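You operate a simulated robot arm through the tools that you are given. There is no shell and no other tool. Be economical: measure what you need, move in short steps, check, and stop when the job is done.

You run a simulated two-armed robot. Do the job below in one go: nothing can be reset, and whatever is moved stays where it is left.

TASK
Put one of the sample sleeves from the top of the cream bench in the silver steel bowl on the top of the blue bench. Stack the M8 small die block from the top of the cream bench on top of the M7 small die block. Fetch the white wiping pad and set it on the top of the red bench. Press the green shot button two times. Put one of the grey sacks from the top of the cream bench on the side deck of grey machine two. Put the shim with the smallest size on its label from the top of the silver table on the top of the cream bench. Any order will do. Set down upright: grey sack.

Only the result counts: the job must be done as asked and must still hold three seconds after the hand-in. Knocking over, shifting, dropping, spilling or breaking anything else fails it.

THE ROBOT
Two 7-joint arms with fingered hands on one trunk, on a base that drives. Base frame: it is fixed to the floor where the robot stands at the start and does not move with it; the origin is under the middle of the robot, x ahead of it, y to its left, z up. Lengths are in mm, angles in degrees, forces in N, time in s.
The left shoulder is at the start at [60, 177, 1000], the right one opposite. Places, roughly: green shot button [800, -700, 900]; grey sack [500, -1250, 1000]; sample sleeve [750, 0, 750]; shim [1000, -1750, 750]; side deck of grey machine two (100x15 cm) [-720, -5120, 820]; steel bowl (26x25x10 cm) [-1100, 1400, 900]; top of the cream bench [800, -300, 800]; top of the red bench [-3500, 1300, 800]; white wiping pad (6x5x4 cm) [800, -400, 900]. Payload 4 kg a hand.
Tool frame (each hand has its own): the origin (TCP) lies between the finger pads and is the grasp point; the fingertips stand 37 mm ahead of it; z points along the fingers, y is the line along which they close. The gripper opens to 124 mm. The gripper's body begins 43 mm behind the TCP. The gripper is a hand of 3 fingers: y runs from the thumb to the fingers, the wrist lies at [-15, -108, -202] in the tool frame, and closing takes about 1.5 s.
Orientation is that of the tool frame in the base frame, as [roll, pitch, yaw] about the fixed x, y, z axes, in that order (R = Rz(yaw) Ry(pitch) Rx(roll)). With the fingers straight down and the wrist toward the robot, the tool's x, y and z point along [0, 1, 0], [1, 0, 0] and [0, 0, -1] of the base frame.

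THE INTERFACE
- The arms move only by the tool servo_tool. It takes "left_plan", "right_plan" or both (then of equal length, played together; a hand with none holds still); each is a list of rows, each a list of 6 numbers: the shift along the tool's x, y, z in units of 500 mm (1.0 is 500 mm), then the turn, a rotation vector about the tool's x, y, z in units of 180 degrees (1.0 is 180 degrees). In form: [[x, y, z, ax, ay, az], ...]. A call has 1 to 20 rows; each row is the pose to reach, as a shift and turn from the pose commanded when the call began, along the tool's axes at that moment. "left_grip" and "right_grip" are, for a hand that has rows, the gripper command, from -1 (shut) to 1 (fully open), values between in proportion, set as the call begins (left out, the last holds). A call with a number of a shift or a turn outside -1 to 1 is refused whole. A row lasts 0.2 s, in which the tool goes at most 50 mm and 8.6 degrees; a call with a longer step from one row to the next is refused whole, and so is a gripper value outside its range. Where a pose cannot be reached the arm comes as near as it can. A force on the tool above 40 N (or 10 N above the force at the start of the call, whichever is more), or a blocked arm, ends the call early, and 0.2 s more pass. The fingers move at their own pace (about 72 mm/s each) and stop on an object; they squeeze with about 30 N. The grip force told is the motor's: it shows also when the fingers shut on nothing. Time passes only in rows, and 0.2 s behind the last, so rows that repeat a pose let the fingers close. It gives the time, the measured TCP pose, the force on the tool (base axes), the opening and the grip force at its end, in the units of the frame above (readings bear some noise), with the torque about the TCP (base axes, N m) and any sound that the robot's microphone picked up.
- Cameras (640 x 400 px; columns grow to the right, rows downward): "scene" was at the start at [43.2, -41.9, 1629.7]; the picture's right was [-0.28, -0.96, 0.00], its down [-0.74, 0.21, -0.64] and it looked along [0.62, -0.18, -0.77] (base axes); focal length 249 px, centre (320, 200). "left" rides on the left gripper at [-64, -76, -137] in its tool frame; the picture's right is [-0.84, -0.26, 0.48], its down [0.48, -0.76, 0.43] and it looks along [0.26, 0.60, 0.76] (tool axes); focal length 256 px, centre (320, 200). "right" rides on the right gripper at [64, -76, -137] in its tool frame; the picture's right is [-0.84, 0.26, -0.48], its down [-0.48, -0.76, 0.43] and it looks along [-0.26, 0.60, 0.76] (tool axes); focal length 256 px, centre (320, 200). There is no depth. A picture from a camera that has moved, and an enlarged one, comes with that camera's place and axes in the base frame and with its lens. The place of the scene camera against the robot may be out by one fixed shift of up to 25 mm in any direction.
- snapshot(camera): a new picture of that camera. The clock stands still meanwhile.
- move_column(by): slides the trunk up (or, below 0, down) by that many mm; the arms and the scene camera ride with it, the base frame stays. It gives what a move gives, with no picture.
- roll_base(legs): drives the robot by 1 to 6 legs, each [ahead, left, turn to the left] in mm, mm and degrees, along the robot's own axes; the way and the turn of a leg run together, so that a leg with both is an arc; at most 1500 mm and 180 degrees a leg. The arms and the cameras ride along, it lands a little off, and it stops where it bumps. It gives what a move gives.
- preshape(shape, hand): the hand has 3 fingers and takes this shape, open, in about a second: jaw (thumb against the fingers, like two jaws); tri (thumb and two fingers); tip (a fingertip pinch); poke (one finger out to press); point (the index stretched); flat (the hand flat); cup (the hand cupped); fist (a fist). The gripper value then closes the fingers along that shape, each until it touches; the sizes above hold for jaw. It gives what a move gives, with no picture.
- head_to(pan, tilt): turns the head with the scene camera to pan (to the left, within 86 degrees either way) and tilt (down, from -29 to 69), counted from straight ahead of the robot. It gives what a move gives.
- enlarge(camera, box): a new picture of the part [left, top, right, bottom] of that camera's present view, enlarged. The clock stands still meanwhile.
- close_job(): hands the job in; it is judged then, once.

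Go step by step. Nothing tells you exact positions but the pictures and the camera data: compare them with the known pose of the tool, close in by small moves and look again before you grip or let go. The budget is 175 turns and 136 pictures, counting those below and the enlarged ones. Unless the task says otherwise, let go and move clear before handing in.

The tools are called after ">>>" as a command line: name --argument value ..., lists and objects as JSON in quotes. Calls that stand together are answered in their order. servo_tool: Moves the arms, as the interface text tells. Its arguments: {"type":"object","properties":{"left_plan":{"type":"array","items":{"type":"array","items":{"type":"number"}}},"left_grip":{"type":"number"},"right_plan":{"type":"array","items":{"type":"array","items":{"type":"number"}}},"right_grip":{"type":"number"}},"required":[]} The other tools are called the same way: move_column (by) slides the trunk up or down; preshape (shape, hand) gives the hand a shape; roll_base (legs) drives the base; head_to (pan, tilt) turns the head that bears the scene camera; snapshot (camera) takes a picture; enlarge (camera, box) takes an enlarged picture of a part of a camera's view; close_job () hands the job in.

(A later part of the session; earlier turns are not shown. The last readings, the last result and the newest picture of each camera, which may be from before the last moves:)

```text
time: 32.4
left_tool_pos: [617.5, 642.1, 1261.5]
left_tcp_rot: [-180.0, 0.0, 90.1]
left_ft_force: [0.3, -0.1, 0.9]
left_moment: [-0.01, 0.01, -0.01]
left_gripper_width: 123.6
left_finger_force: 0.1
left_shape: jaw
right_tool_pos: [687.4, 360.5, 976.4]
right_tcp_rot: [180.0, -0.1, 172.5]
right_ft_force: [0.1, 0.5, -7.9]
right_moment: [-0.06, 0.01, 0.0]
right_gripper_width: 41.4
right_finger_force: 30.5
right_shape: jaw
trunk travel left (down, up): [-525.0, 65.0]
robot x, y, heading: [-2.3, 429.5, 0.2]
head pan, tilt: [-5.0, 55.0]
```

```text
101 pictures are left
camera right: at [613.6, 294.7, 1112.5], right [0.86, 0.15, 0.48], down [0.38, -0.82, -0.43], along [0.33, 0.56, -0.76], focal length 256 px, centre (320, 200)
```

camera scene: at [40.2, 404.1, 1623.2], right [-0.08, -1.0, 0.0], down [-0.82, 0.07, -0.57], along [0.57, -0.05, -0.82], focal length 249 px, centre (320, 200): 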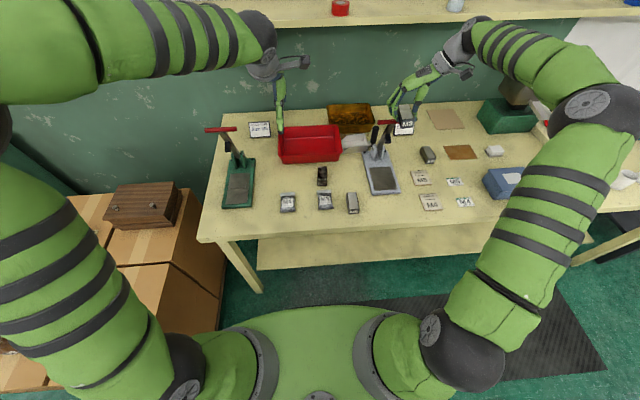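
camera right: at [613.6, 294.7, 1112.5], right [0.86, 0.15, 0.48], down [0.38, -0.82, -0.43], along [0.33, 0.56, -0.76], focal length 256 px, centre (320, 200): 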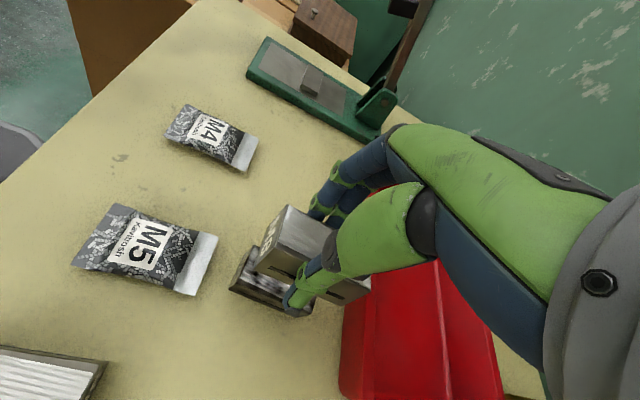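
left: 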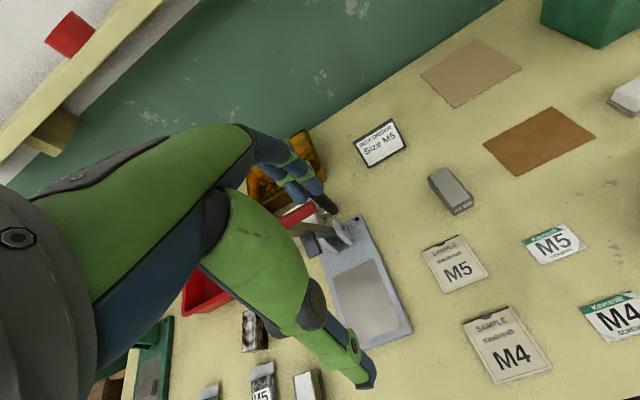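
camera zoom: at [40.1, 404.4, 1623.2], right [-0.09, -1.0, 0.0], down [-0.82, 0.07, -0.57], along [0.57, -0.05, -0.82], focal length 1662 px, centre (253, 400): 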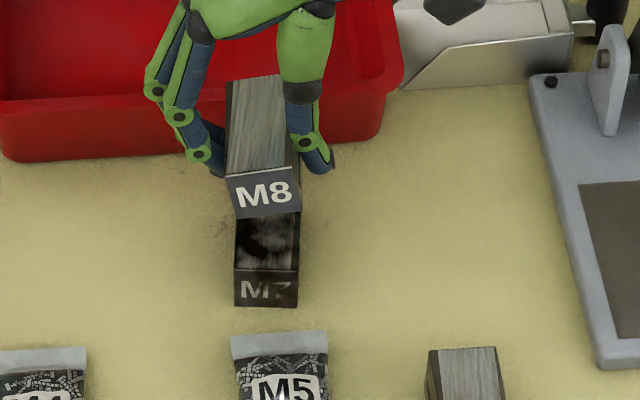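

M8 and M7 agree in x and y in the picture. I lower to just above contact with a 2° twist, then check.

>>> servo_tool --right_plan '[[0, 0, 0.03, 0, 0, -0.006], [0, 0, 0.06, 0, 0, -0.011], [0, 0, 0.076, 0, 0, -0.011], [0, 0, 0.084, 0, 0, -0.011], [0, 0, 0.084, 0, 0, -0.011]]'

>>> enlarge --camera "scene" --box '[300, 150, 360, 195]'

```text
time: 33.6
left_tool_pos: [618.4, 641.3, 1263.1]
left_tcp_rot: [-180.0, 0.0, 90.0]
left_ft_force: [0.4, -0.3, -0.7]
left_moment: [0.0, -0.03, 0.01]
left_gripper_width: 123.7
left_finger_force: 0.0
left_shape: jaw
right_tool_pos: [687.8, 359.1, 934.2]
right_tcp_rot: [180.0, 0.0, 174.6]
right_ft_force: [0.0, -0.1, -7.5]
right_moment: [-0.05, 0.03, -0.04]
right_gripper_width: 41.4
right_finger_force: 29.4
right_shape: jaw
trunk travel left (down, up): [-525.0, 65.0]
robot x, y, heading: [-4.9, 434.0, 0.1]
head pan, tilt: [-5.0, 55.0]
```

```text
8.89 times, centred on (330, 172) of scene
camera zoom: at [40.1, 404.4, 1623.2], right [-0.09, -1.0, 0.0], down [-0.82, 0.07, -0.57], along [0.57, -0.05, -0.82], focal length 2216 px, centre (231, 444)
```

zoom: 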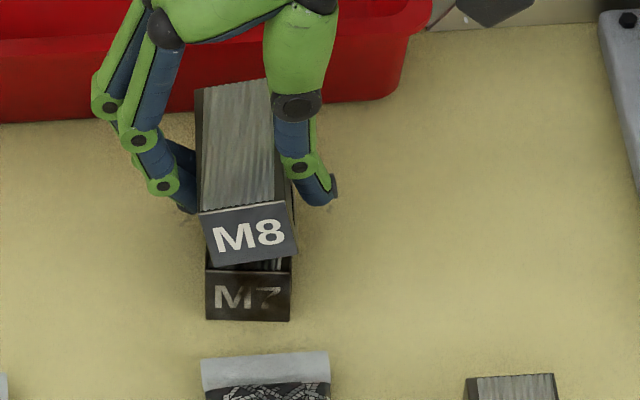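

M8 hangs rolled by about 7° in the grip (left side low). I counter-roll the hand slightly and look again.

>>> servo_tool --right_plan '[[0, 0, -0.02, 0, 0, 0], [0, -0.004, -0.02, -0.02, 0, 0], [0, -0.006, -0.02, -0.039, 0, 0], [0, -0.006, -0.02, -0.039, 0, 0]]'

>>> enlarge --camera "scene" --box '[300, 150, 360, 195]'

```text
time: 34.6
left_tool_pos: [620.1, 643.2, 1261.8]
left_tcp_rot: [180.0, 0.0, 90.1]
left_ft_force: [0.8, -0.2, -0.4]
left_moment: [-0.02, -0.01, 0.03]
left_gripper_width: 123.5
left_finger_force: 0.2
left_shape: jaw
right_tool_pos: [687.7, 357.2, 945.9]
right_tcp_rot: [173.0, -0.1, 174.5]
right_ft_force: [0.0, 0.1, -8.8]
right_moment: [-0.06, 0.01, -0.01]
right_gripper_width: 41.4
right_finger_force: 30.1
right_shape: jaw
trunk travel left (down, up): [-525.0, 65.0]
robot x, y, heading: [-0.4, 427.7, -0.1]
head pan, tilt: [-5.0, 55.0]
```

```text
8.89 times, centred on (330, 172) of scene
camera zoom: at [40.2, 404.5, 1623.2], right [-0.09, -1.0, 0.0], down [-0.82, 0.07, -0.57], along [0.57, -0.05, -0.82], focal length 2216 px, centre (231, 444)
```

zoom: 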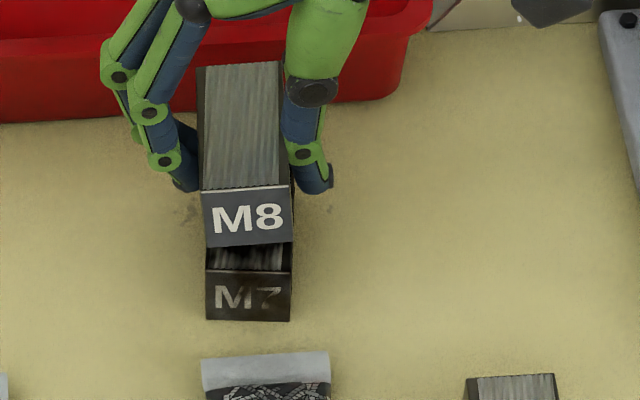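

Level and aligned now. I lower in small steps until contact.

>>> servo_tool --right_plan '[[0, 0, 0.016, 0, 0, 0], [0, 0, 0.026, 0, 0, 0], [0, 0, 0.03, 0, 0, 0], [0, 0, 0.032, 0, 0, 0], [0, 0, 0.032, 0, 0, 0]]'

>>> enlarge --camera "scene" --box '[300, 150, 360, 195]'

```text
time: 35.8
left_tool_pos: [619.8, 640.8, 1261.9]
left_tcp_rot: [-180.0, 0.0, 90.2]
left_ft_force: [-0.4, -0.7, 1.0]
left_moment: [0.02, 0.02, 0.04]
left_gripper_width: 123.6
left_finger_force: 0.1
left_shape: jaw
right_tool_pos: [687.1, 358.8, 930.6]
right_tcp_rot: [173.0, 0.0, 174.5]
right_ft_force: [0.8, -0.3, -4.8]
right_moment: [0.01, -0.05, -0.01]
right_gripper_width: 41.5
right_finger_force: 30.2
right_shape: jaw
trunk travel left (down, up): [-525.0, 65.0]
robot x, y, heading: [0.0, 434.0, -0.0]
head pan, tilt: [-5.0, 55.0]
```

```text
8.89 times, centred on (330, 172) of scene
camera zoom: at [39.9, 404.2, 1623.2], right [-0.09, -1.0, 0.0], down [-0.82, 0.07, -0.57], along [0.57, -0.05, -0.82], focal length 2216 px, centre (231, 444)
```

zoom: 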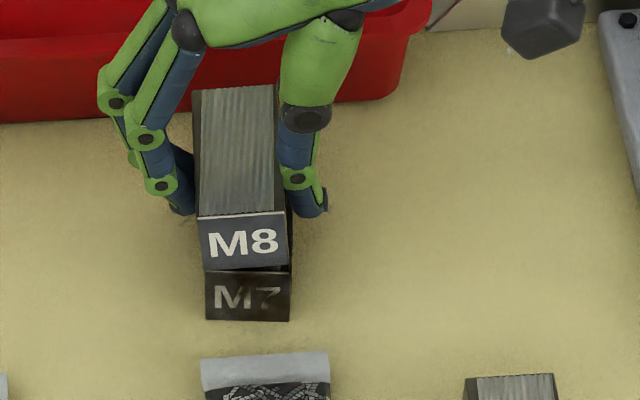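

Contact begins. I settle 1.5 mm more, then open a little.

>>> servo_tool --right_plan '[[0, 0, 0.002, 0, 0, 0], [0, 0, 0.004, 0, 0, 0], [0, 0, 0.004, 0, 0, 0]]'

>>> servo_tool --right_plan '[[0, 0, 0, 0, 0, 0], [0, 0, 0, 0, 0, 0], [0, 0, 0, 0, 0, 0], [0, 0, 0, 0, 0, 0]]' --right_grip 0.15

>>> enlarge --camera "scene" --box '[300, 150, 360, 195]'

```text
time: 36.6
left_tool_pos: [619.1, 640.9, 1262.2]
left_tcp_rot: [180.0, 0.0, 90.2]
left_ft_force: [0.5, -0.1, 0.0]
left_moment: [0.01, -0.01, 0.0]
left_gripper_width: 123.4
left_finger_force: 0.1
left_shape: jaw
right_tool_pos: [687.8, 359.6, 929.6]
right_tcp_rot: [173.0, 0.0, 174.5]
right_ft_force: [-0.8, -3.3, 4.7]
right_moment: [0.06, 0.0, -0.03]
right_gripper_width: 41.1
right_finger_force: 30.7
right_shape: jaw
trunk travel left (down, up): [-525.0, 65.0]
robot x, y, heading: [-3.0, 427.1, 0.1]
head pan, tilt: [-5.0, 55.0]
```

```text
time: 37.6
left_tool_pos: [619.5, 641.6, 1262.5]
left_tcp_rot: [-180.0, 0.0, 90.1]
left_ft_force: [0.9, -1.5, 0.0]
left_moment: [-0.01, -0.03, 0.02]
left_gripper_width: 123.6
left_finger_force: 0.1
left_shape: jaw
right_tool_pos: [688.1, 359.4, 928.7]
right_tcp_rot: [173.0, 0.0, 174.5]
right_ft_force: [0.6, -0.1, -0.2]
right_moment: [-0.01, 0.0, -0.02]
right_gripper_width: 70.7
right_finger_force: 0.1
right_shape: jaw
trunk travel left (down, up): [-525.0, 65.0]
robot x, y, heading: [-0.3, 432.1, 0.2]
head pan, tilt: [-5.0, 55.0]
```

```text
8.89 times, centred on (330, 172) of scene
camera zoom: at [39.5, 404.4, 1623.2], right [-0.09, -1.0, 0.0], down [-0.82, 0.07, -0.57], along [0.57, -0.05, -0.82], focal length 2216 px, centre (231, 444)
```

zoom: 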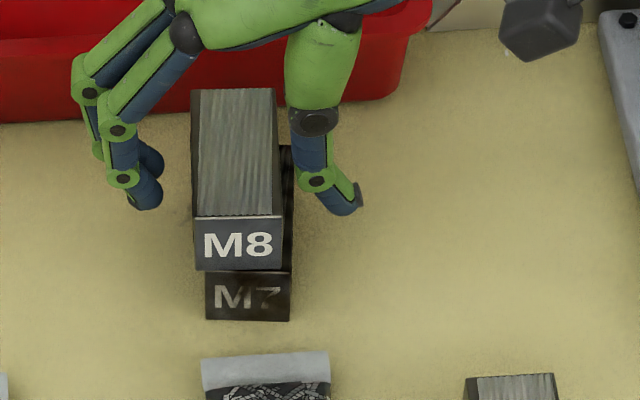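

M8 rests on M7, stable and about 4 mm offset. I lift the hand away, un-roll it, and turn the wrist back.

>>> servo_tool --right_plan '[[0, 0, -0.03, 0, 0, 0], [0, 0, -0.07, 0, 0, 0], [0, 0, -0.14, 0, 0, 0], [0, 0, -0.22, 0.02, 0, 0], [0, 0, -0.3, 0.039, 0, 0], [0, 0, -0.38, 0.039, 0, 0], [0, 0, -0.46, 0.039, 0, 0], [0, 0, -0.5, 0.039, 0, 0]]'

>>> servo_tool --right_plan '[[0, -0.06, 0, 0, 0, 0.045], [0, -0.12, 0, 0, 0, 0.09], [0, -0.18, 0, 0, 0, 0.135], [0, -0.24, 0, 0, 0, 0.18], [0, -0.3, 0, 0, 0, 0.225], [0, -0.36, 0, 0, 0, 0.27], [0, -0.42, 0, 0, 0, 0.315], [0, -0.48, 0, 0, 0, 0.36], [0, -0.52, 0, 0, 0, 0.405], [0, -0.54, 0, 0, 0, 0.44], [0, -0.54, 0, 0, 0, 0.468], [0, -0.54, 0, 0, 0, 0.468]]' --right_grip 1

>>> roll_base --legs '[[0, -630, 0]]'

>>> snapshot --camera "scene"

>>> snapshot --camera "left"

```text
time: 39.4
left_tool_pos: [619.3, 641.3, 1263.6]
left_tcp_rot: [-180.0, 0.0, 90.1]
left_ft_force: [0.2, 0.4, 0.2]
left_moment: [-0.01, -0.04, -0.02]
left_gripper_width: 123.6
left_finger_force: 0.1
left_shape: jaw
right_tool_pos: [683.8, 328.0, 1177.2]
right_tcp_rot: [-180.0, 0.0, 174.5]
right_ft_force: [0.6, 0.9, -0.1]
right_moment: [0.01, 0.0, 0.02]
right_gripper_width: 70.7
right_finger_force: 0.0
right_shape: jaw
trunk travel left (down, up): [-525.0, 65.0]
robot x, y, heading: [-1.9, 427.8, 0.0]
head pan, tilt: [-5.0, 55.0]
```

```text
time: 42.0
left_tool_pos: [618.1, 641.3, 1262.1]
left_tcp_rot: [-180.0, 0.0, 90.1]
left_ft_force: [-0.5, 0.1, -0.2]
left_moment: [-0.01, -0.02, 0.0]
left_gripper_width: 123.6
left_finger_force: 0.0
left_shape: jaw
right_tool_pos: [659.3, 59.4, 1176.0]
right_tcp_rot: [-179.9, 0.1, 90.2]
right_ft_force: [0.1, 1.0, -0.4]
right_moment: [-0.01, -0.02, -0.01]
right_gripper_width: 123.5
right_finger_force: 0.1
right_shape: jaw
trunk travel left (down, up): [-525.0, 65.0]
robot x, y, heading: [-1.1, 431.5, -0.3]
head pan, tilt: [-5.0, 55.0]
```

```text
time: 45.6
left_tool_pos: [621.4, 3.5, 1262.8]
left_tcp_rot: [-179.9, 0.1, 90.5]
left_ft_force: [-0.3, 0.3, 0.5]
left_moment: [0.01, -0.01, -0.01]
left_gripper_width: 123.6
left_finger_force: 0.1
left_shape: jaw
right_tool_pos: [665.3, -576.9, 1176.1]
right_tcp_rot: [-180.0, 0.0, 90.7]
right_ft_force: [0.5, -0.2, 0.3]
right_moment: [0.04, 0.03, 0.01]
right_gripper_width: 123.7
right_finger_force: 0.1
right_shape: jaw
trunk travel left (down, up): [-525.0, 65.0]
robot x, y, heading: [6.1, -207.1, 0.5]
head pan, tilt: [-5.0, 55.0]
```

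```text
96 pictures are left
camera scene: at [43.1, -236.9, 1623.2], right [-0.08, -1.0, 0.0], down [-0.82, 0.06, -0.57], along [0.57, -0.04, -0.82], focal length 249 px, centre (320, 200)
```

scene: 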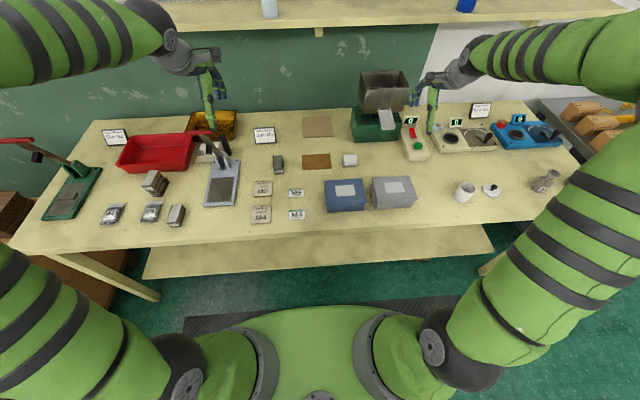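

```text
95 pictures are left
camera left: at [547.7, -60.9, 1398.6], right [-0.25, -0.84, -0.48], down [-0.76, 0.48, -0.43], along [0.59, 0.26, -0.76], focal length 256 px, centre (320, 200)
```

left: 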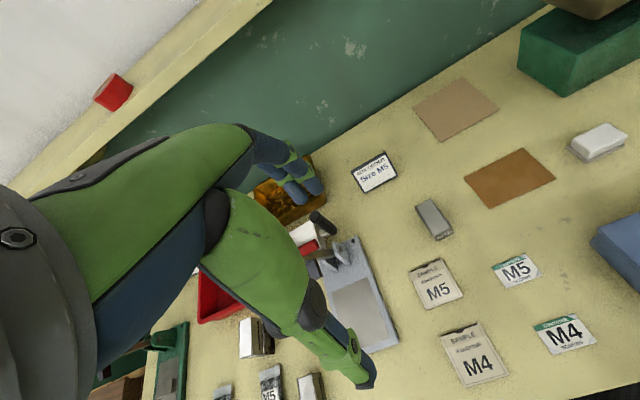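

The stack stands. Now I look closely at the sleeves (left) and the pad.

>>> enlarge --camera "left" --box '[390, 230, 570, 400]'

>>> enlarge --camera "scene" --box '[230, 130, 370, 230]'

```text
2.35 times, centred on (480, 315) of left
camera zoom: at [547.7, -60.9, 1398.6], right [-0.25, -0.84, -0.48], down [-0.76, 0.48, -0.43], along [0.59, 0.26, -0.76], focal length 602 px, centre (-56, -71)
```

zoom: 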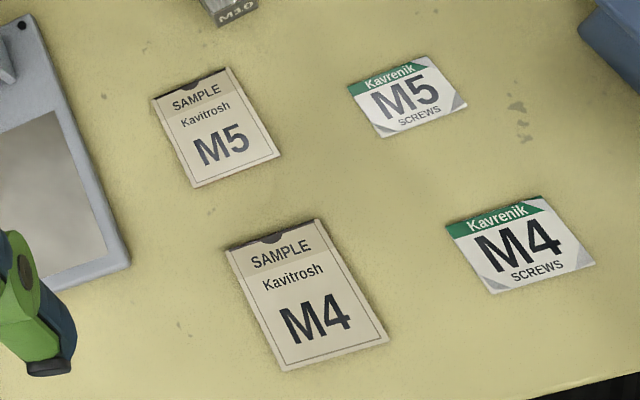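

```text
4.00 times, centred on (300, 180) of scene
camera zoom: at [43.1, -236.9, 1623.2], right [-0.08, -1.0, 0.0], down [-0.82, 0.06, -0.57], along [0.57, -0.04, -0.82], focal length 997 px, centre (400, 280)
```

zoom: 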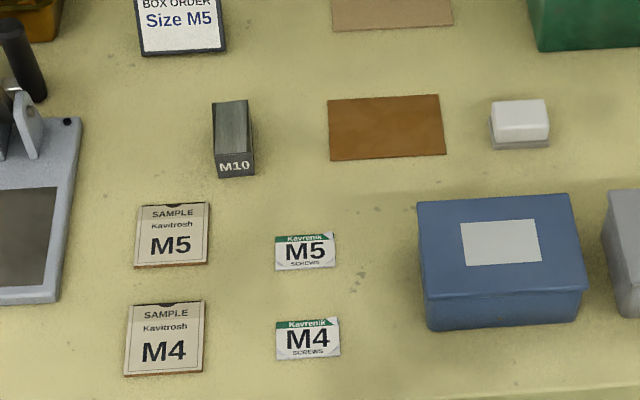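

M5 sample sleeve: centre ≈[658,-43], 68 wide × 77 long, square to the bench; pad ≈[768,-396]. I bring the left hand (turned to close across y) above the sleeve and the right hand above the pad.

>>> servo_tool --left_plan '[[-0.02, 0.01, 0.04, 0, 0, 0.046], [-0.04, 0.02, 0.08, 0, 0, 0.092], [-0.06, 0.03, 0.12, 0, 0, 0.138], [-0.08, 0.04, 0.16, 0, 0, 0.184], [-0.094, 0.05, 0.2, 0, 0, 0.23], [-0.094, 0.06, 0.25, 0, 0, 0.276], [-0.094, 0.072, 0.31, 0, 0, 0.322], [-0.094, 0.072, 0.37, 0, 0, 0.368], [-0.094, 0.072, 0.43, 0, 0, 0.414], [-0.094, 0.072, 0.48, 0, 0, 0.46], [-0.094, 0.072, 0.52, 0, 0, 0.503], [-0.094, 0.072, 0.52, 0, 0, 0.503]]' --right_plan '[[0.04, 0.02, 0, 0, 0, 0], [0.08, 0.04, 0, 0, 0, 0], [0.12, 0.06, 0.02, 0, 0, 0], [0.16, 0.08, 0.05, 0, 0, 0], [0.2, 0.1, 0.09, 0, 0, 0], [0.24, 0.13, 0.14, 0, 0, 0], [0.28, 0.16, 0.19, 0, 0, 0], [0.32, 0.19, 0.24, 0, 0, 0], [0.359, 0.21, 0.29, 0, 0, 0], [0.359, 0.21, 0.33, 0, 0, 0], [0.359, 0.21, 0.35, 0, 0, 0], [0.359, 0.21, 0.35, 0, 0, 0]]'

>>> snapshot --camera "left"

>>> snapshot --camera "right"

>>> enlarge --camera "scene" --box '[220, 110, 400, 230]'

```text
time: 48.2
left_tool_pos: [658.0, -41.3, 1001.2]
left_tcp_rot: [-179.9, 0.0, -0.2]
left_ft_force: [-0.1, 0.8, 0.2]
left_moment: [-0.03, -0.01, 0.0]
left_gripper_width: 124.0
left_finger_force: 0.0
left_shape: jaw
right_tool_pos: [768.2, -394.8, 1003.1]
right_tcp_rot: [-179.9, 0.0, 90.7]
right_ft_force: [1.4, 0.2, -0.7]
right_moment: [0.04, 0.0, -0.02]
right_gripper_width: 123.6
right_finger_force: 0.0
right_shape: jaw
trunk travel left (down, up): [-525.0, 65.0]
robot x, y, heading: [2.4, -207.9, 0.6]
head pan, tilt: [-5.0, 55.0]
```

```text
92 pictures are left
camera left: at [596.5, 33.6, 1137.3], right [-0.84, 0.26, -0.48], down [0.49, 0.76, -0.43], along [0.25, -0.6, -0.76], focal length 256 px, centre (320, 200)
```

left: 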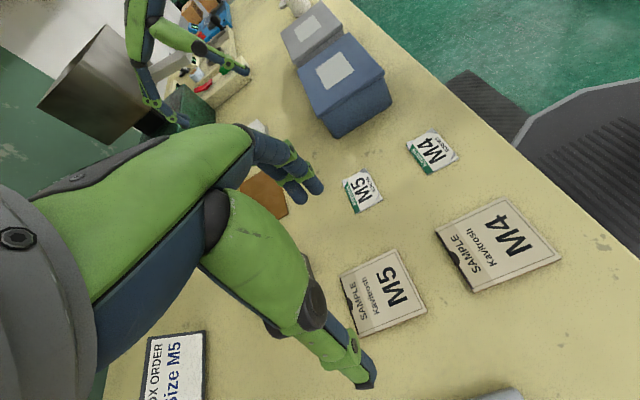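

```text
91 pictures are left
camera right: at [690.2, -330.5, 1137.9], right [0.27, -0.83, 0.48], down [-0.75, -0.49, -0.43], along [0.6, -0.25, -0.76], focal length 256 px, centre (320, 200)
```

right: 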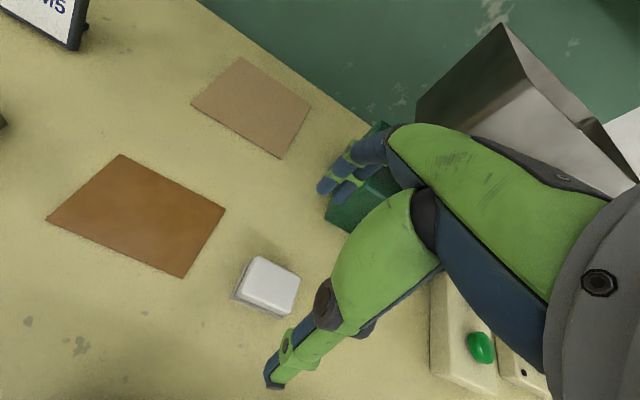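

```text
3.33 times, centred on (310, 170) of scene
camera zoom: at [42.8, -236.2, 1623.2], right [-0.08, -1.0, 0.0], down [-0.82, 0.06, -0.57], along [0.57, -0.04, -0.82], focal length 831 px, centre (353, 300)
```

zoom: 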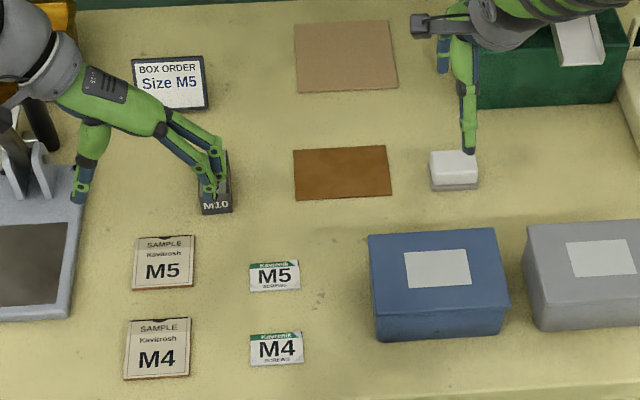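

Both are centred. I lower the right hand around the pad to grip height, and the left to just above the bench with a narrower opening.

>>> servo_tool --left_plan '[[0, 0, 0.06, 0, 0, 0], [0, 0, 0.12, 0, 0, 0], [0, 0, 0.16, 0, 0, 0], [0, 0, 0.19, 0, 0, 0], [0, 0, 0.2, 0, 0, 0], [0, 0, 0.2, 0, 0, 0]]' --left_grip 0.62 --right_plan '[[-0.004, 0, 0.06, 0, 0, 0], [-0.004, 0, 0.12, 0, 0, 0], [-0.004, 0, 0.17, 0, 0, 0], [-0.004, 0, 0.2, 0, 0, 0], [-0.004, 0, 0.212, 0, 0, 0], [-0.004, 0, 0.212, 0, 0, 0]]'

>>> snapshot --camera "left"

>>> enlarge --camera "scene" --box '[220, 110, 400, 230]'

```text
time: 49.6
left_tool_pos: [658.8, -43.2, 902.1]
left_tcp_rot: [-180.0, 0.1, 0.0]
left_ft_force: [-0.7, -0.1, -0.2]
left_moment: [-0.02, -0.03, -0.03]
left_gripper_width: 100.9
left_finger_force: 0.1
left_shape: jaw
right_tool_pos: [768.4, -398.9, 895.3]
right_tcp_rot: [180.0, -0.1, 90.6]
right_ft_force: [-0.1, 0.1, 0.0]
right_moment: [0.0, 0.02, -0.01]
right_gripper_width: 123.7
right_finger_force: 0.0
right_shape: jaw
trunk travel left (down, up): [-525.0, 65.0]
robot x, y, heading: [2.5, -210.5, 0.6]
head pan, tilt: [-5.0, 55.0]
```

```text
89 pictures are left
camera left: at [595.6, 33.3, 1038.5], right [-0.84, 0.26, -0.48], down [0.48, 0.76, -0.43], along [0.26, -0.6, -0.76], focal length 256 px, centre (320, 200)
```

left: 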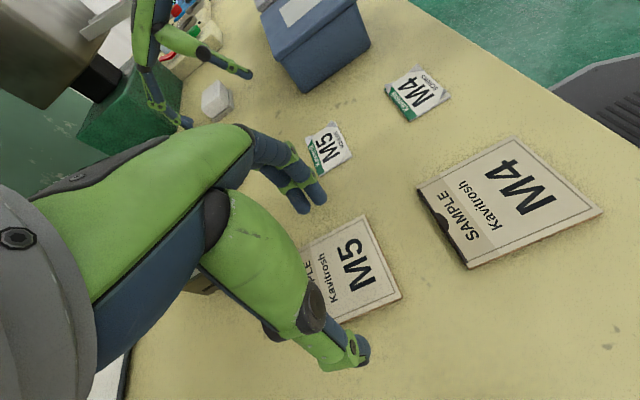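

```text
3.33 times, centred on (310, 170) of scene
camera zoom: at [43.1, -236.2, 1623.2], right [-0.08, -1.0, 0.0], down [-0.82, 0.06, -0.57], along [0.57, -0.04, -0.82], focal length 831 px, centre (353, 300)
```

zoom: 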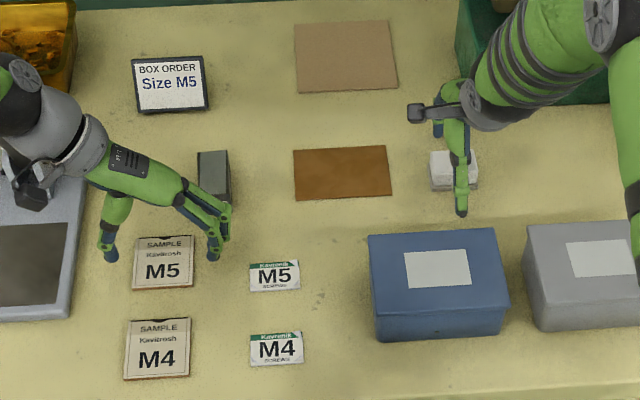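

Alignment fine. I close the right hand on the pad while the left lowers to the bench.

>>> servo_tool --left_plan '[[0, 0.002, 0.008, 0, 0, 0], [0, 0.004, 0.014, 0, 0, 0], [0, 0.004, 0.018, 0, 0, 0], [0, 0.004, 0.022, 0, 0, 0], [0, 0.004, 0.024, 0, 0, 0], [0, 0.004, 0.024, 0, 0, 0], [0, 0.004, 0.024, 0, 0, 0], [0, 0.004, 0.024, 0, 0, 0]]' --right_plan '[[0, 0, 0, 0, 0, 0], [0, 0, 0, 0, 0, 0], [0, 0, 0, 0, 0, 0], [0, 0, 0, 0, 0, 0], [0, 0, 0, 0, 0, 0], [0, 0, 0, 0, 0, 0], [0, 0, 0, 0, 0, 0], [0, 0, 0, 0, 0, 0]]' --right_grip -1

```text
time: 51.4
left_tool_pos: [657.0, -44.3, 891.2]
left_tcp_rot: [-180.0, 0.0, 0.0]
left_ft_force: [0.3, 0.8, 0.0]
left_moment: [-0.05, 0.0, 0.03]
left_gripper_width: 100.4
left_finger_force: 0.0
left_shape: jaw
right_tool_pos: [769.6, -399.1, 896.0]
right_tcp_rot: [179.9, 0.0, 90.6]
right_ft_force: [-2.1, 0.4, 9.2]
right_moment: [0.02, -0.16, 0.0]
right_gripper_width: 47.2
right_finger_force: 30.2
right_shape: jaw
trunk travel left (down, up): [-525.0, 65.0]
robot x, y, heading: [-0.2, -205.2, 0.4]
head pan, tilt: [-5.0, 55.0]
```

The pad is gripped. I lower the left hand in 1–2 mm steps to touch the bench lightly.

>>> servo_tool --left_plan '[[0, -0.006, 0.004, 0, 0, 0], [0, -0.006, 0.007, 0, 0, 0], [0, -0.006, 0.01, 0, 0, 0], [0, -0.006, 0.01, 0, 0, 0]]' --right_plan '[[0, 0, -0.02, 0, 0, 0], [0, 0, -0.06, 0, 0, 0], [0, 0, -0.1, 0, 0, 0], [0, 0, -0.14, 0, 0, 0]]'

>>> enlarge --camera "scene" --box '[230, 160, 310, 220]'

>>> snapshot --camera "right"

```text
time: 52.4
left_tool_pos: [657.2, -41.5, 887.8]
left_tcp_rot: [179.9, 0.0, 0.0]
left_ft_force: [-0.4, 0.6, 14.2]
left_moment: [-0.83, 0.03, -0.04]
left_gripper_width: 100.1
left_finger_force: 0.0
left_shape: jaw
right_tool_pos: [768.2, -398.0, 966.6]
right_tcp_rot: [-180.0, 0.0, 90.7]
right_ft_force: [0.1, -0.3, 0.3]
right_moment: [-0.01, -0.01, 0.03]
right_gripper_width: 45.5
right_finger_force: 30.0
right_shape: jaw
trunk travel left (down, up): [-525.0, 65.0]
robot x, y, heading: [-0.1, -211.0, 0.7]
head pan, tilt: [-5.0, 55.0]
```

```text
6.67 times, centred on (270, 190) of scene
camera zoom: at [42.1, -236.3, 1623.4], right [-0.08, -1.0, 0.0], down [-0.82, 0.06, -0.57], along [0.57, -0.04, -0.82], focal length 1662 px, centre (653, 267)
```

zoom: 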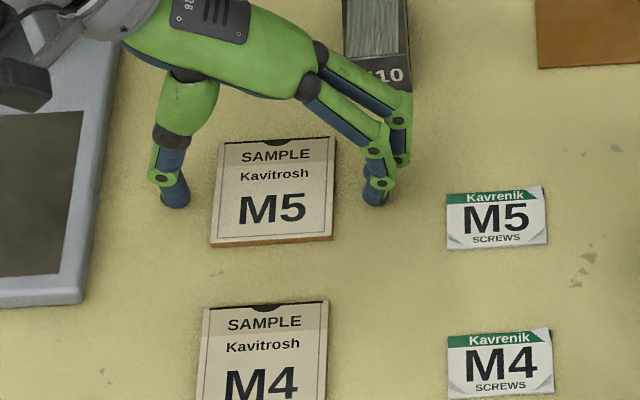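

```text
86 pictures are left
camera right: at [689.9, -333.8, 1102.7], right [0.27, -0.83, 0.48], down [-0.75, -0.49, -0.43], along [0.6, -0.25, -0.76], focal length 256 px, centre (320, 200)
```

right: 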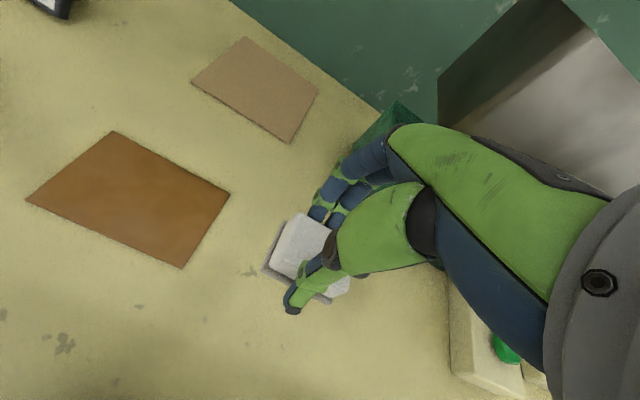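

The fingertips touch the bench around z=851. I raise 1 mm and close on the sleeve.

>>> servo_tool --left_plan '[[0, 0, -0.002, 0, 0, 0], [0, 0, -0.002, 0, 0, 0], [0, 0, -0.002, 0, 0, 0], [0, 0, -0.002, 0, 0, 0], [0, 0, -0.002, 0, 0, 0], [0, 0, -0.002, 0, 0, 0], [0, 0, -0.002, 0, 0, 0]]' --left_grip -1

>>> enlarge --camera "scene" --box '[230, 160, 310, 220]'

```text
time: 54.0
left_tool_pos: [656.8, -41.6, 888.4]
left_tcp_rot: [180.0, -0.1, 0.0]
left_ft_force: [2.3, 5.0, 24.9]
left_moment: [-0.04, -0.06, 0.05]
left_gripper_width: 63.3
left_finger_force: 30.2
left_shape: jaw
right_tool_pos: [766.2, -398.2, 966.6]
right_tcp_rot: [-180.0, 0.0, 90.8]
right_ft_force: [0.9, 1.0, -0.7]
right_moment: [-0.01, -0.01, 0.03]
right_gripper_width: 45.7
right_finger_force: 29.6
right_shape: jaw
trunk travel left (down, up): [-525.0, 65.0]
robot x, y, heading: [2.1, -212.4, 0.5]
head pan, tilt: [-5.0, 55.0]
```

```text
6.67 times, centred on (270, 190) of scene
camera zoom: at [41.4, -236.3, 1623.3], right [-0.08, -1.0, 0.0], down [-0.82, 0.06, -0.57], along [0.57, -0.04, -0.82], focal length 1662 px, centre (653, 267)
```

zoom: 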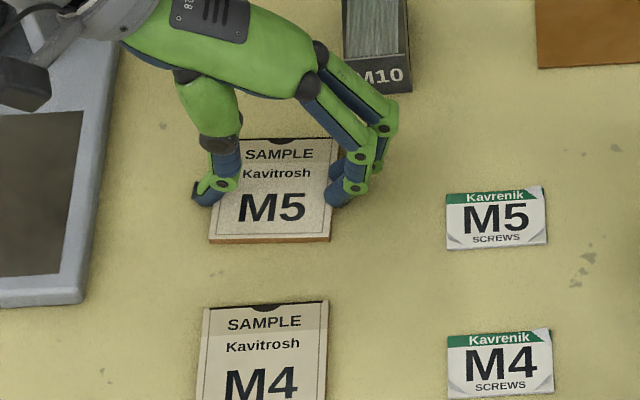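

The fingers stopped at 63 mm on the sleeve's edges. I lift slowly and check.

>>> servo_tool --left_plan '[[0, 0, -0.01, 0, 0, 0], [0, 0, -0.03, 0, 0, 0], [0, 0, -0.06, 0, 0, 0], [0, 0, -0.1, 0, 0, 0], [0, 0, -0.1, 0, 0, 0]]'

>>> enlarge --camera "scene" --box '[230, 150, 310, 210]'

```text
time: 55.2
left_tool_pos: [657.1, -41.7, 939.0]
left_tcp_rot: [-180.0, 0.0, 0.0]
left_ft_force: [-0.3, -0.3, -0.3]
left_moment: [-0.03, 0.02, -0.02]
left_gripper_width: 59.3
left_finger_force: 30.1
left_shape: jaw
right_tool_pos: [767.4, -398.9, 965.9]
right_tcp_rot: [-180.0, 0.0, 90.6]
right_ft_force: [-0.1, 1.1, -0.5]
right_moment: [-0.02, 0.02, 0.02]
right_gripper_width: 45.8
right_finger_force: 29.6
right_shape: jaw
trunk travel left (down, up): [-525.0, 65.0]
robot x, y, heading: [1.4, -211.1, 0.4]
head pan, tilt: [-5.0, 55.0]
```

```text
6.67 times, centred on (270, 180) of scene
camera zoom: at [43.4, -236.1, 1623.2], right [-0.08, -1.0, 0.0], down [-0.82, 0.06, -0.57], along [0.57, -0.04, -0.82], focal length 1662 px, centre (653, 333)
```

zoom: 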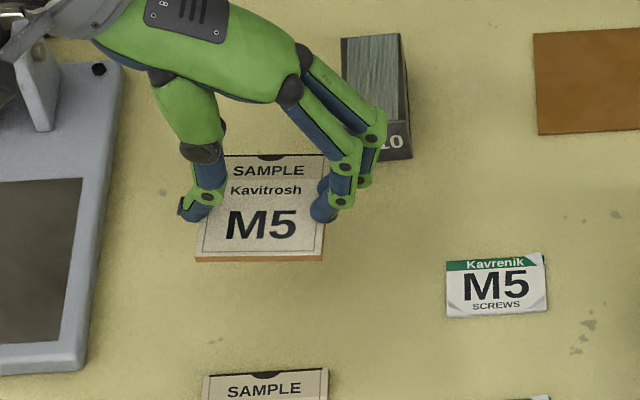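

The sleeve is held. I raise both hands, back off the bench and look around.

>>> servo_tool --left_plan '[[0, 0, -0.08, 0, 0, 0], [0, 0, -0.17, 0, 0, 0], [0, 0, -0.26, 0, 0, 0], [0, 0, -0.35, 0, 0, 0], [0, 0, -0.44, 0, 0, 0], [0, 0, -0.5, 0, 0, 0], [0, 0, -0.5, 0, 0, 0]]' --right_plan '[[0, 0, -0.08, 0, 0, 0], [0, -0.04, -0.15, 0, 0, 0], [0, -0.1, -0.22, 0, 0, 0], [0, -0.16, -0.29, 0, 0, 0], [0, -0.22, -0.36, 0, 0, 0], [0, -0.26, -0.42, 0, 0, 0], [0, -0.26, -0.42, 0, 0, 0]]'

>>> roll_base --legs '[[-700, 0, 0]]'

>>> head_to --pan 80 --tilt 20

>>> snapshot --camera "scene"

```text
time: 56.8
left_tool_pos: [657.4, -41.2, 1187.4]
left_tcp_rot: [179.9, -0.1, 0.0]
left_ft_force: [0.0, -0.2, -0.4]
left_moment: [0.03, 0.02, 0.0]
left_gripper_width: 28.9
left_finger_force: 30.4
left_shape: jaw
right_tool_pos: [638.8, -398.6, 1175.7]
right_tcp_rot: [-180.0, 0.0, 90.6]
right_ft_force: [0.7, 0.4, -1.4]
right_moment: [0.03, 0.01, 0.02]
right_gripper_width: 45.6
right_finger_force: 30.5
right_shape: jaw
trunk travel left (down, up): [-525.0, 65.0]
robot x, y, heading: [0.1, -205.4, 0.4]
head pan, tilt: [-5.0, 55.0]
```

```text
time: 60.6
left_tool_pos: [-39.5, -45.2, 1187.1]
left_tcp_rot: [179.9, 0.0, 0.3]
left_ft_force: [-0.1, -0.2, 0.6]
left_moment: [-0.03, 0.01, 0.01]
left_gripper_width: 29.3
left_finger_force: 30.3
left_shape: jaw
right_tool_pos: [-53.7, -402.9, 1176.3]
right_tcp_rot: [-180.0, 0.0, 91.2]
right_ft_force: [-0.5, 0.3, -0.6]
right_moment: [-0.01, -0.02, 0.02]
right_gripper_width: 45.6
right_finger_force: 30.8
right_shape: jaw
trunk travel left (down, up): [-525.0, 65.0]
robot x, y, heading: [-691.7, -217.6, 0.8]
head pan, tilt: [-5.0, 55.0]
```

```text
time: 62.2
left_tool_pos: [-39.9, -45.0, 1187.1]
left_tcp_rot: [-179.9, -0.1, 0.5]
left_ft_force: [0.0, 0.1, 0.3]
left_moment: [0.02, -0.01, 0.03]
left_gripper_width: 29.0
left_finger_force: 30.0
left_shape: jaw
right_tool_pos: [-54.8, -403.6, 1175.9]
right_tcp_rot: [179.9, 0.0, 91.2]
right_ft_force: [0.3, 0.2, -1.7]
right_moment: [0.02, 0.01, -0.04]
right_gripper_width: 45.7
right_finger_force: 29.9
right_shape: jaw
trunk travel left (down, up): [-525.0, 65.0]
robot x, y, heading: [-693.0, -218.1, 1.3]
head pan, tilt: [80.0, 20.0]
```

```text
83 pictures are left
camera scene: at [-708.8, -148.3, 1675.3], right [0.99, -0.16, 0.0], down [-0.05, -0.34, -0.94], along [0.15, 0.93, -0.34], focal length 249 px, centre (320, 200)
```

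scene: 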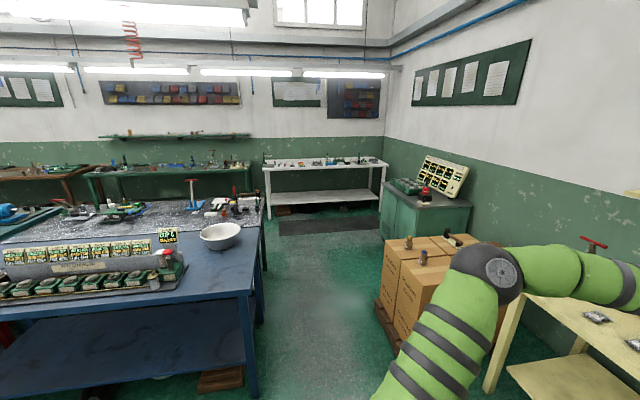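

The left grip width fell to 29 mm — the sleeve may have slipped. I check at once.

>>> snapshot --camera "left"

>>> head_to --pan 5 --tilt 45

>>> snapshot --camera "scene"

```text
82 pictures are left
camera left: at [-102.1, 29.8, 1322.6], right [-0.84, 0.25, -0.48], down [0.48, 0.76, -0.43], along [0.26, -0.6, -0.76], focal length 256 px, centre (320, 200)
```

left: 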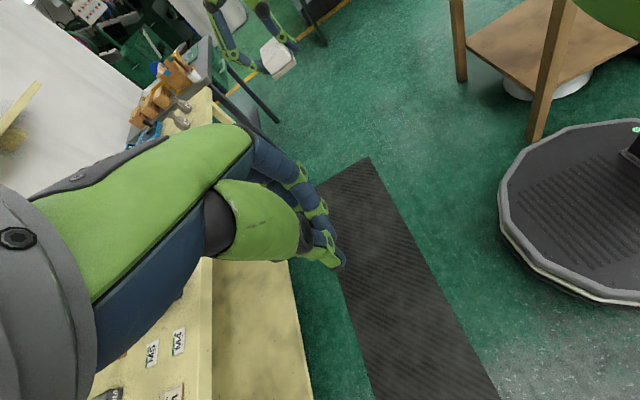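

```text
time: 63.7
left_tool_pos: [-39.9, -45.2, 1187.2]
left_tcp_rot: [179.9, -0.1, 0.5]
left_ft_force: [0.0, 0.2, -0.1]
left_moment: [-0.01, -0.05, 0.01]
left_gripper_width: 28.9
left_finger_force: 30.2
left_shape: jaw
right_tool_pos: [-55.3, -402.8, 1176.5]
right_tcp_rot: [179.9, 0.0, 91.1]
right_ft_force: [0.6, -0.1, 0.4]
right_moment: [0.01, 0.02, -0.02]
right_gripper_width: 45.8
right_finger_force: 30.3
right_shape: jaw
trunk travel left (down, up): [-525.0, 65.0]
robot x, y, heading: [-691.9, -218.6, 1.0]
head pan, tilt: [5.0, 45.0]
```

```text
81 pictures are left
camera scene: at [-642.5, -231.6, 1636.6], right [0.11, -0.99, 0.0], down [-0.7, -0.07, -0.71], along [0.7, 0.07, -0.71], focal length 249 px, centre (320, 200)
```

scene: 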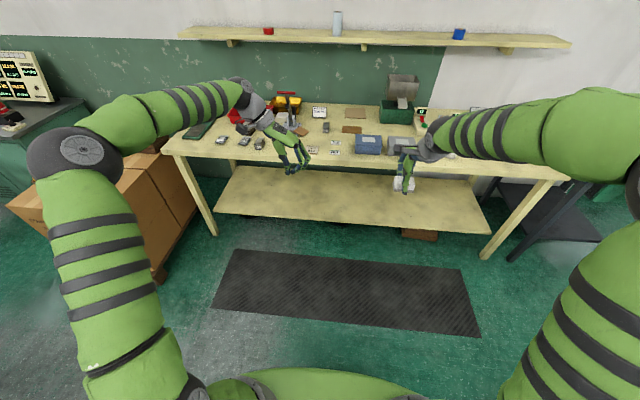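

The sleeve isn't in the hand. I look at the bench to find where it went.

>>> enlarge --camera "scene" --box '[240, 90, 400, 190]'

>>> enlarge --camera "left" --box '[80, 260, 320, 400]'

```text
4.00 times, centred on (320, 140) of scene
camera zoom: at [-642.5, -231.6, 1636.6], right [0.11, -0.99, 0.0], down [-0.7, -0.07, -0.71], along [0.7, 0.07, -0.71], focal length 997 px, centre (320, 440)
```

zoom: 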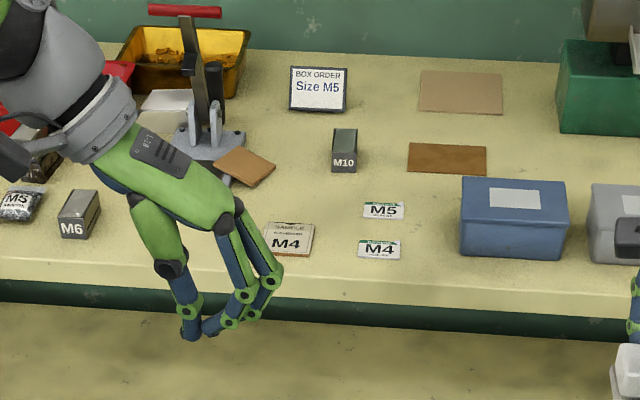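

```text
2.67 times, centred on (200, 330) of left
camera zoom: at [-102.1, 29.8, 1322.6], right [-0.84, 0.25, -0.48], down [0.48, 0.76, -0.43], along [0.26, -0.6, -0.76], focal length 683 px, centre (640, -147)
```

zoom: 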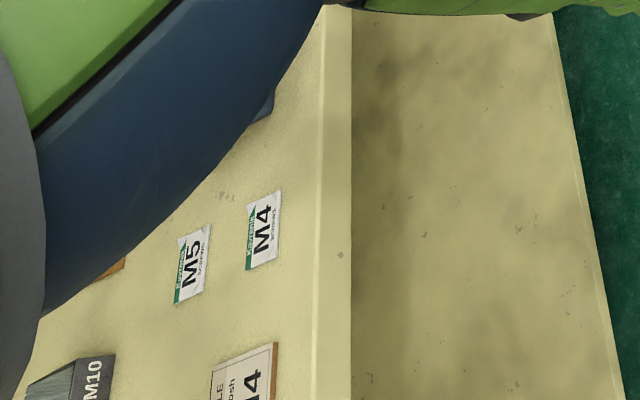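

The M5 sleeve lies face-down next to the sealer on the bench. I drive back and look closely.

>>> roll_base --legs '[[640, 0, -1]]'

>>> head_to --pan 10 --tilt 55

>>> enlarge --camera "scene" --box '[220, 100, 420, 240]'

>>> snapshot --camera "left"

```text
time: 67.4
left_tool_pos: [625.9, -50.5, 1185.8]
left_tcp_rot: [180.0, -0.1, -0.5]
left_ft_force: [0.0, 0.3, -0.6]
left_moment: [0.03, -0.02, 0.02]
left_gripper_width: 29.0
left_finger_force: 30.3
left_shape: jaw
right_tool_pos: [605.0, -408.2, 1175.9]
right_tcp_rot: [-179.9, 0.0, 90.2]
right_ft_force: [-0.5, 0.9, -0.8]
right_moment: [0.0, 0.02, -0.03]
right_gripper_width: 45.4
right_finger_force: 29.8
right_shape: jaw
trunk travel left (down, up): [-525.0, 65.0]
robot x, y, heading: [-31.2, -212.4, -0.2]
head pan, tilt: [5.0, 45.0]
```

```text
time: 68.1
left_tool_pos: [625.7, -49.9, 1187.1]
left_tcp_rot: [-179.9, -0.1, -0.5]
left_ft_force: [0.2, 0.5, 0.1]
left_moment: [0.01, 0.0, -0.02]
left_gripper_width: 29.3
left_finger_force: 30.0
left_shape: jaw
right_tool_pos: [604.6, -408.4, 1177.0]
right_tcp_rot: [179.9, 0.1, 90.2]
right_ft_force: [0.0, 0.7, -0.4]
right_moment: [-0.03, 0.03, 0.0]
right_gripper_width: 45.5
right_finger_force: 30.1
right_shape: jaw
trunk travel left (down, up): [-525.0, 65.0]
robot x, y, heading: [-30.5, -214.2, -0.0]
head pan, tilt: [10.0, 55.0]
```

```text
2.86 times, centred on (320, 170) of scene
camera zoom: at [10.1, -221.0, 1623.2], right [0.17, -0.98, 0.0], down [-0.81, -0.14, -0.57], along [0.57, 0.1, -0.82], focal length 712 px, centre (320, 286)
```

zoom: 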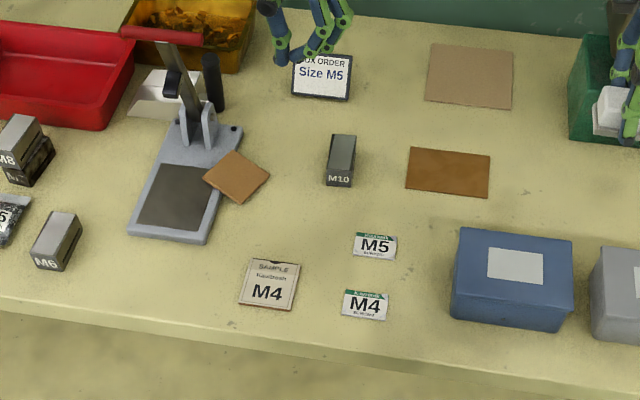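

```text
77 pictures are left
camera left: at [564.7, 25.5, 1322.6], right [-0.83, 0.26, -0.48], down [0.49, 0.76, -0.43], along [0.25, -0.6, -0.76], focal length 256 px, centre (320, 200)
```

left: 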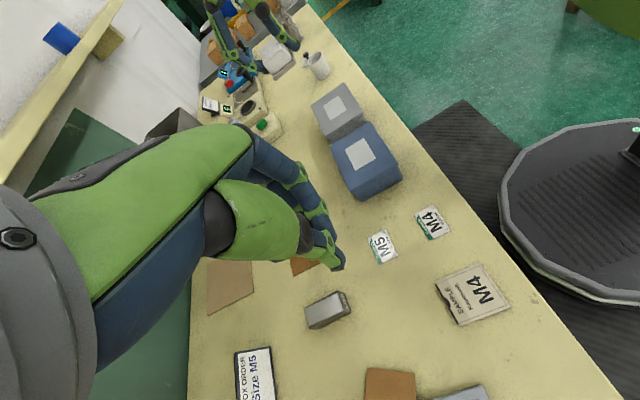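

>>> enlarge --camera "scene" --box '[270, 130, 330, 180]'

```text
8.00 times, centred on (300, 155) of scene
camera zoom: at [10.1, -221.0, 1623.2], right [0.17, -0.98, 0.0], down [-0.81, -0.14, -0.57], along [0.57, 0.1, -0.82], focal length 1995 px, centre (480, 560)
```

zoom: 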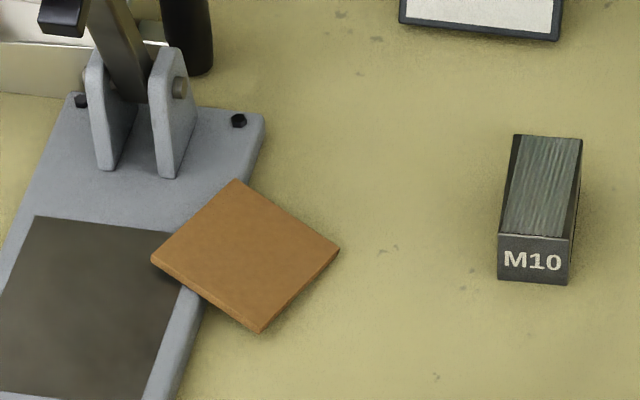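

The sleeve lies tilted with one edge on the sealer's base plate. The jaw shape squeezed it out; I look at how the "tip" shape holds its fingers.

>>> preshape --hand "left" --shape "tip"

>>> enlarge --camera "scene" --box '[270, 60, 370, 140]'

>>> enlarge --camera "left" --box '[200, 100, 440, 340]'

```text
time: 69.0
left_tool_pos: [625.9, -50.5, 1186.3]
left_tcp_rot: [-180.0, 0.0, -0.5]
left_ft_force: [-0.1, 0.7, 0.4]
left_moment: [0.02, -0.06, 0.02]
left_gripper_width: 123.8
left_finger_force: 0.0
left_shape: tip
right_tool_pos: [604.8, -408.2, 1176.6]
right_tcp_rot: [-179.9, 0.0, 90.2]
right_ft_force: [0.7, -1.0, -0.1]
right_moment: [-0.02, -0.02, -0.02]
right_gripper_width: 45.5
right_finger_force: 29.8
right_shape: jaw
trunk travel left (down, up): [-525.0, 65.0]
robot x, y, heading: [-31.1, -214.2, 0.0]
head pan, tilt: [10.0, 55.0]
```

```text
5.00 times, centred on (320, 100) of scene
camera zoom: at [10.1, -221.0, 1623.2], right [0.17, -0.98, 0.0], down [-0.81, -0.14, -0.57], along [0.56, 0.1, -0.82], focal length 1247 px, centre (320, 700)
```

zoom: 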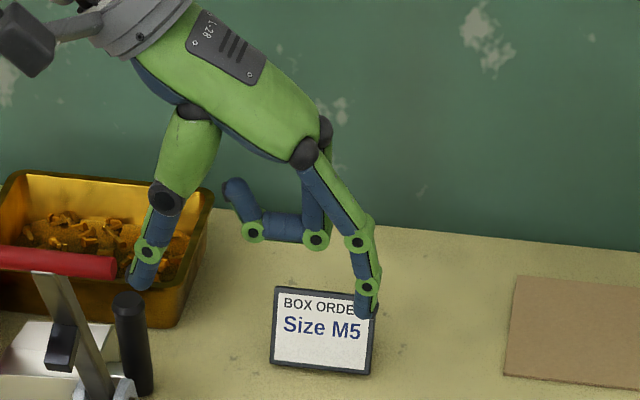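

```text
1.67 times, centred on (320, 220) of left
camera zoom: at [564.7, 25.5, 1322.6], right [-0.84, 0.26, -0.48], down [0.49, 0.76, -0.43], along [0.25, -0.6, -0.76], focal length 427 px, centre (320, 167)
```

zoom: 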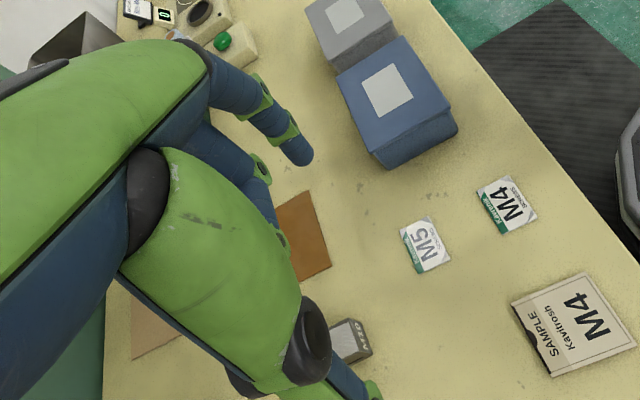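

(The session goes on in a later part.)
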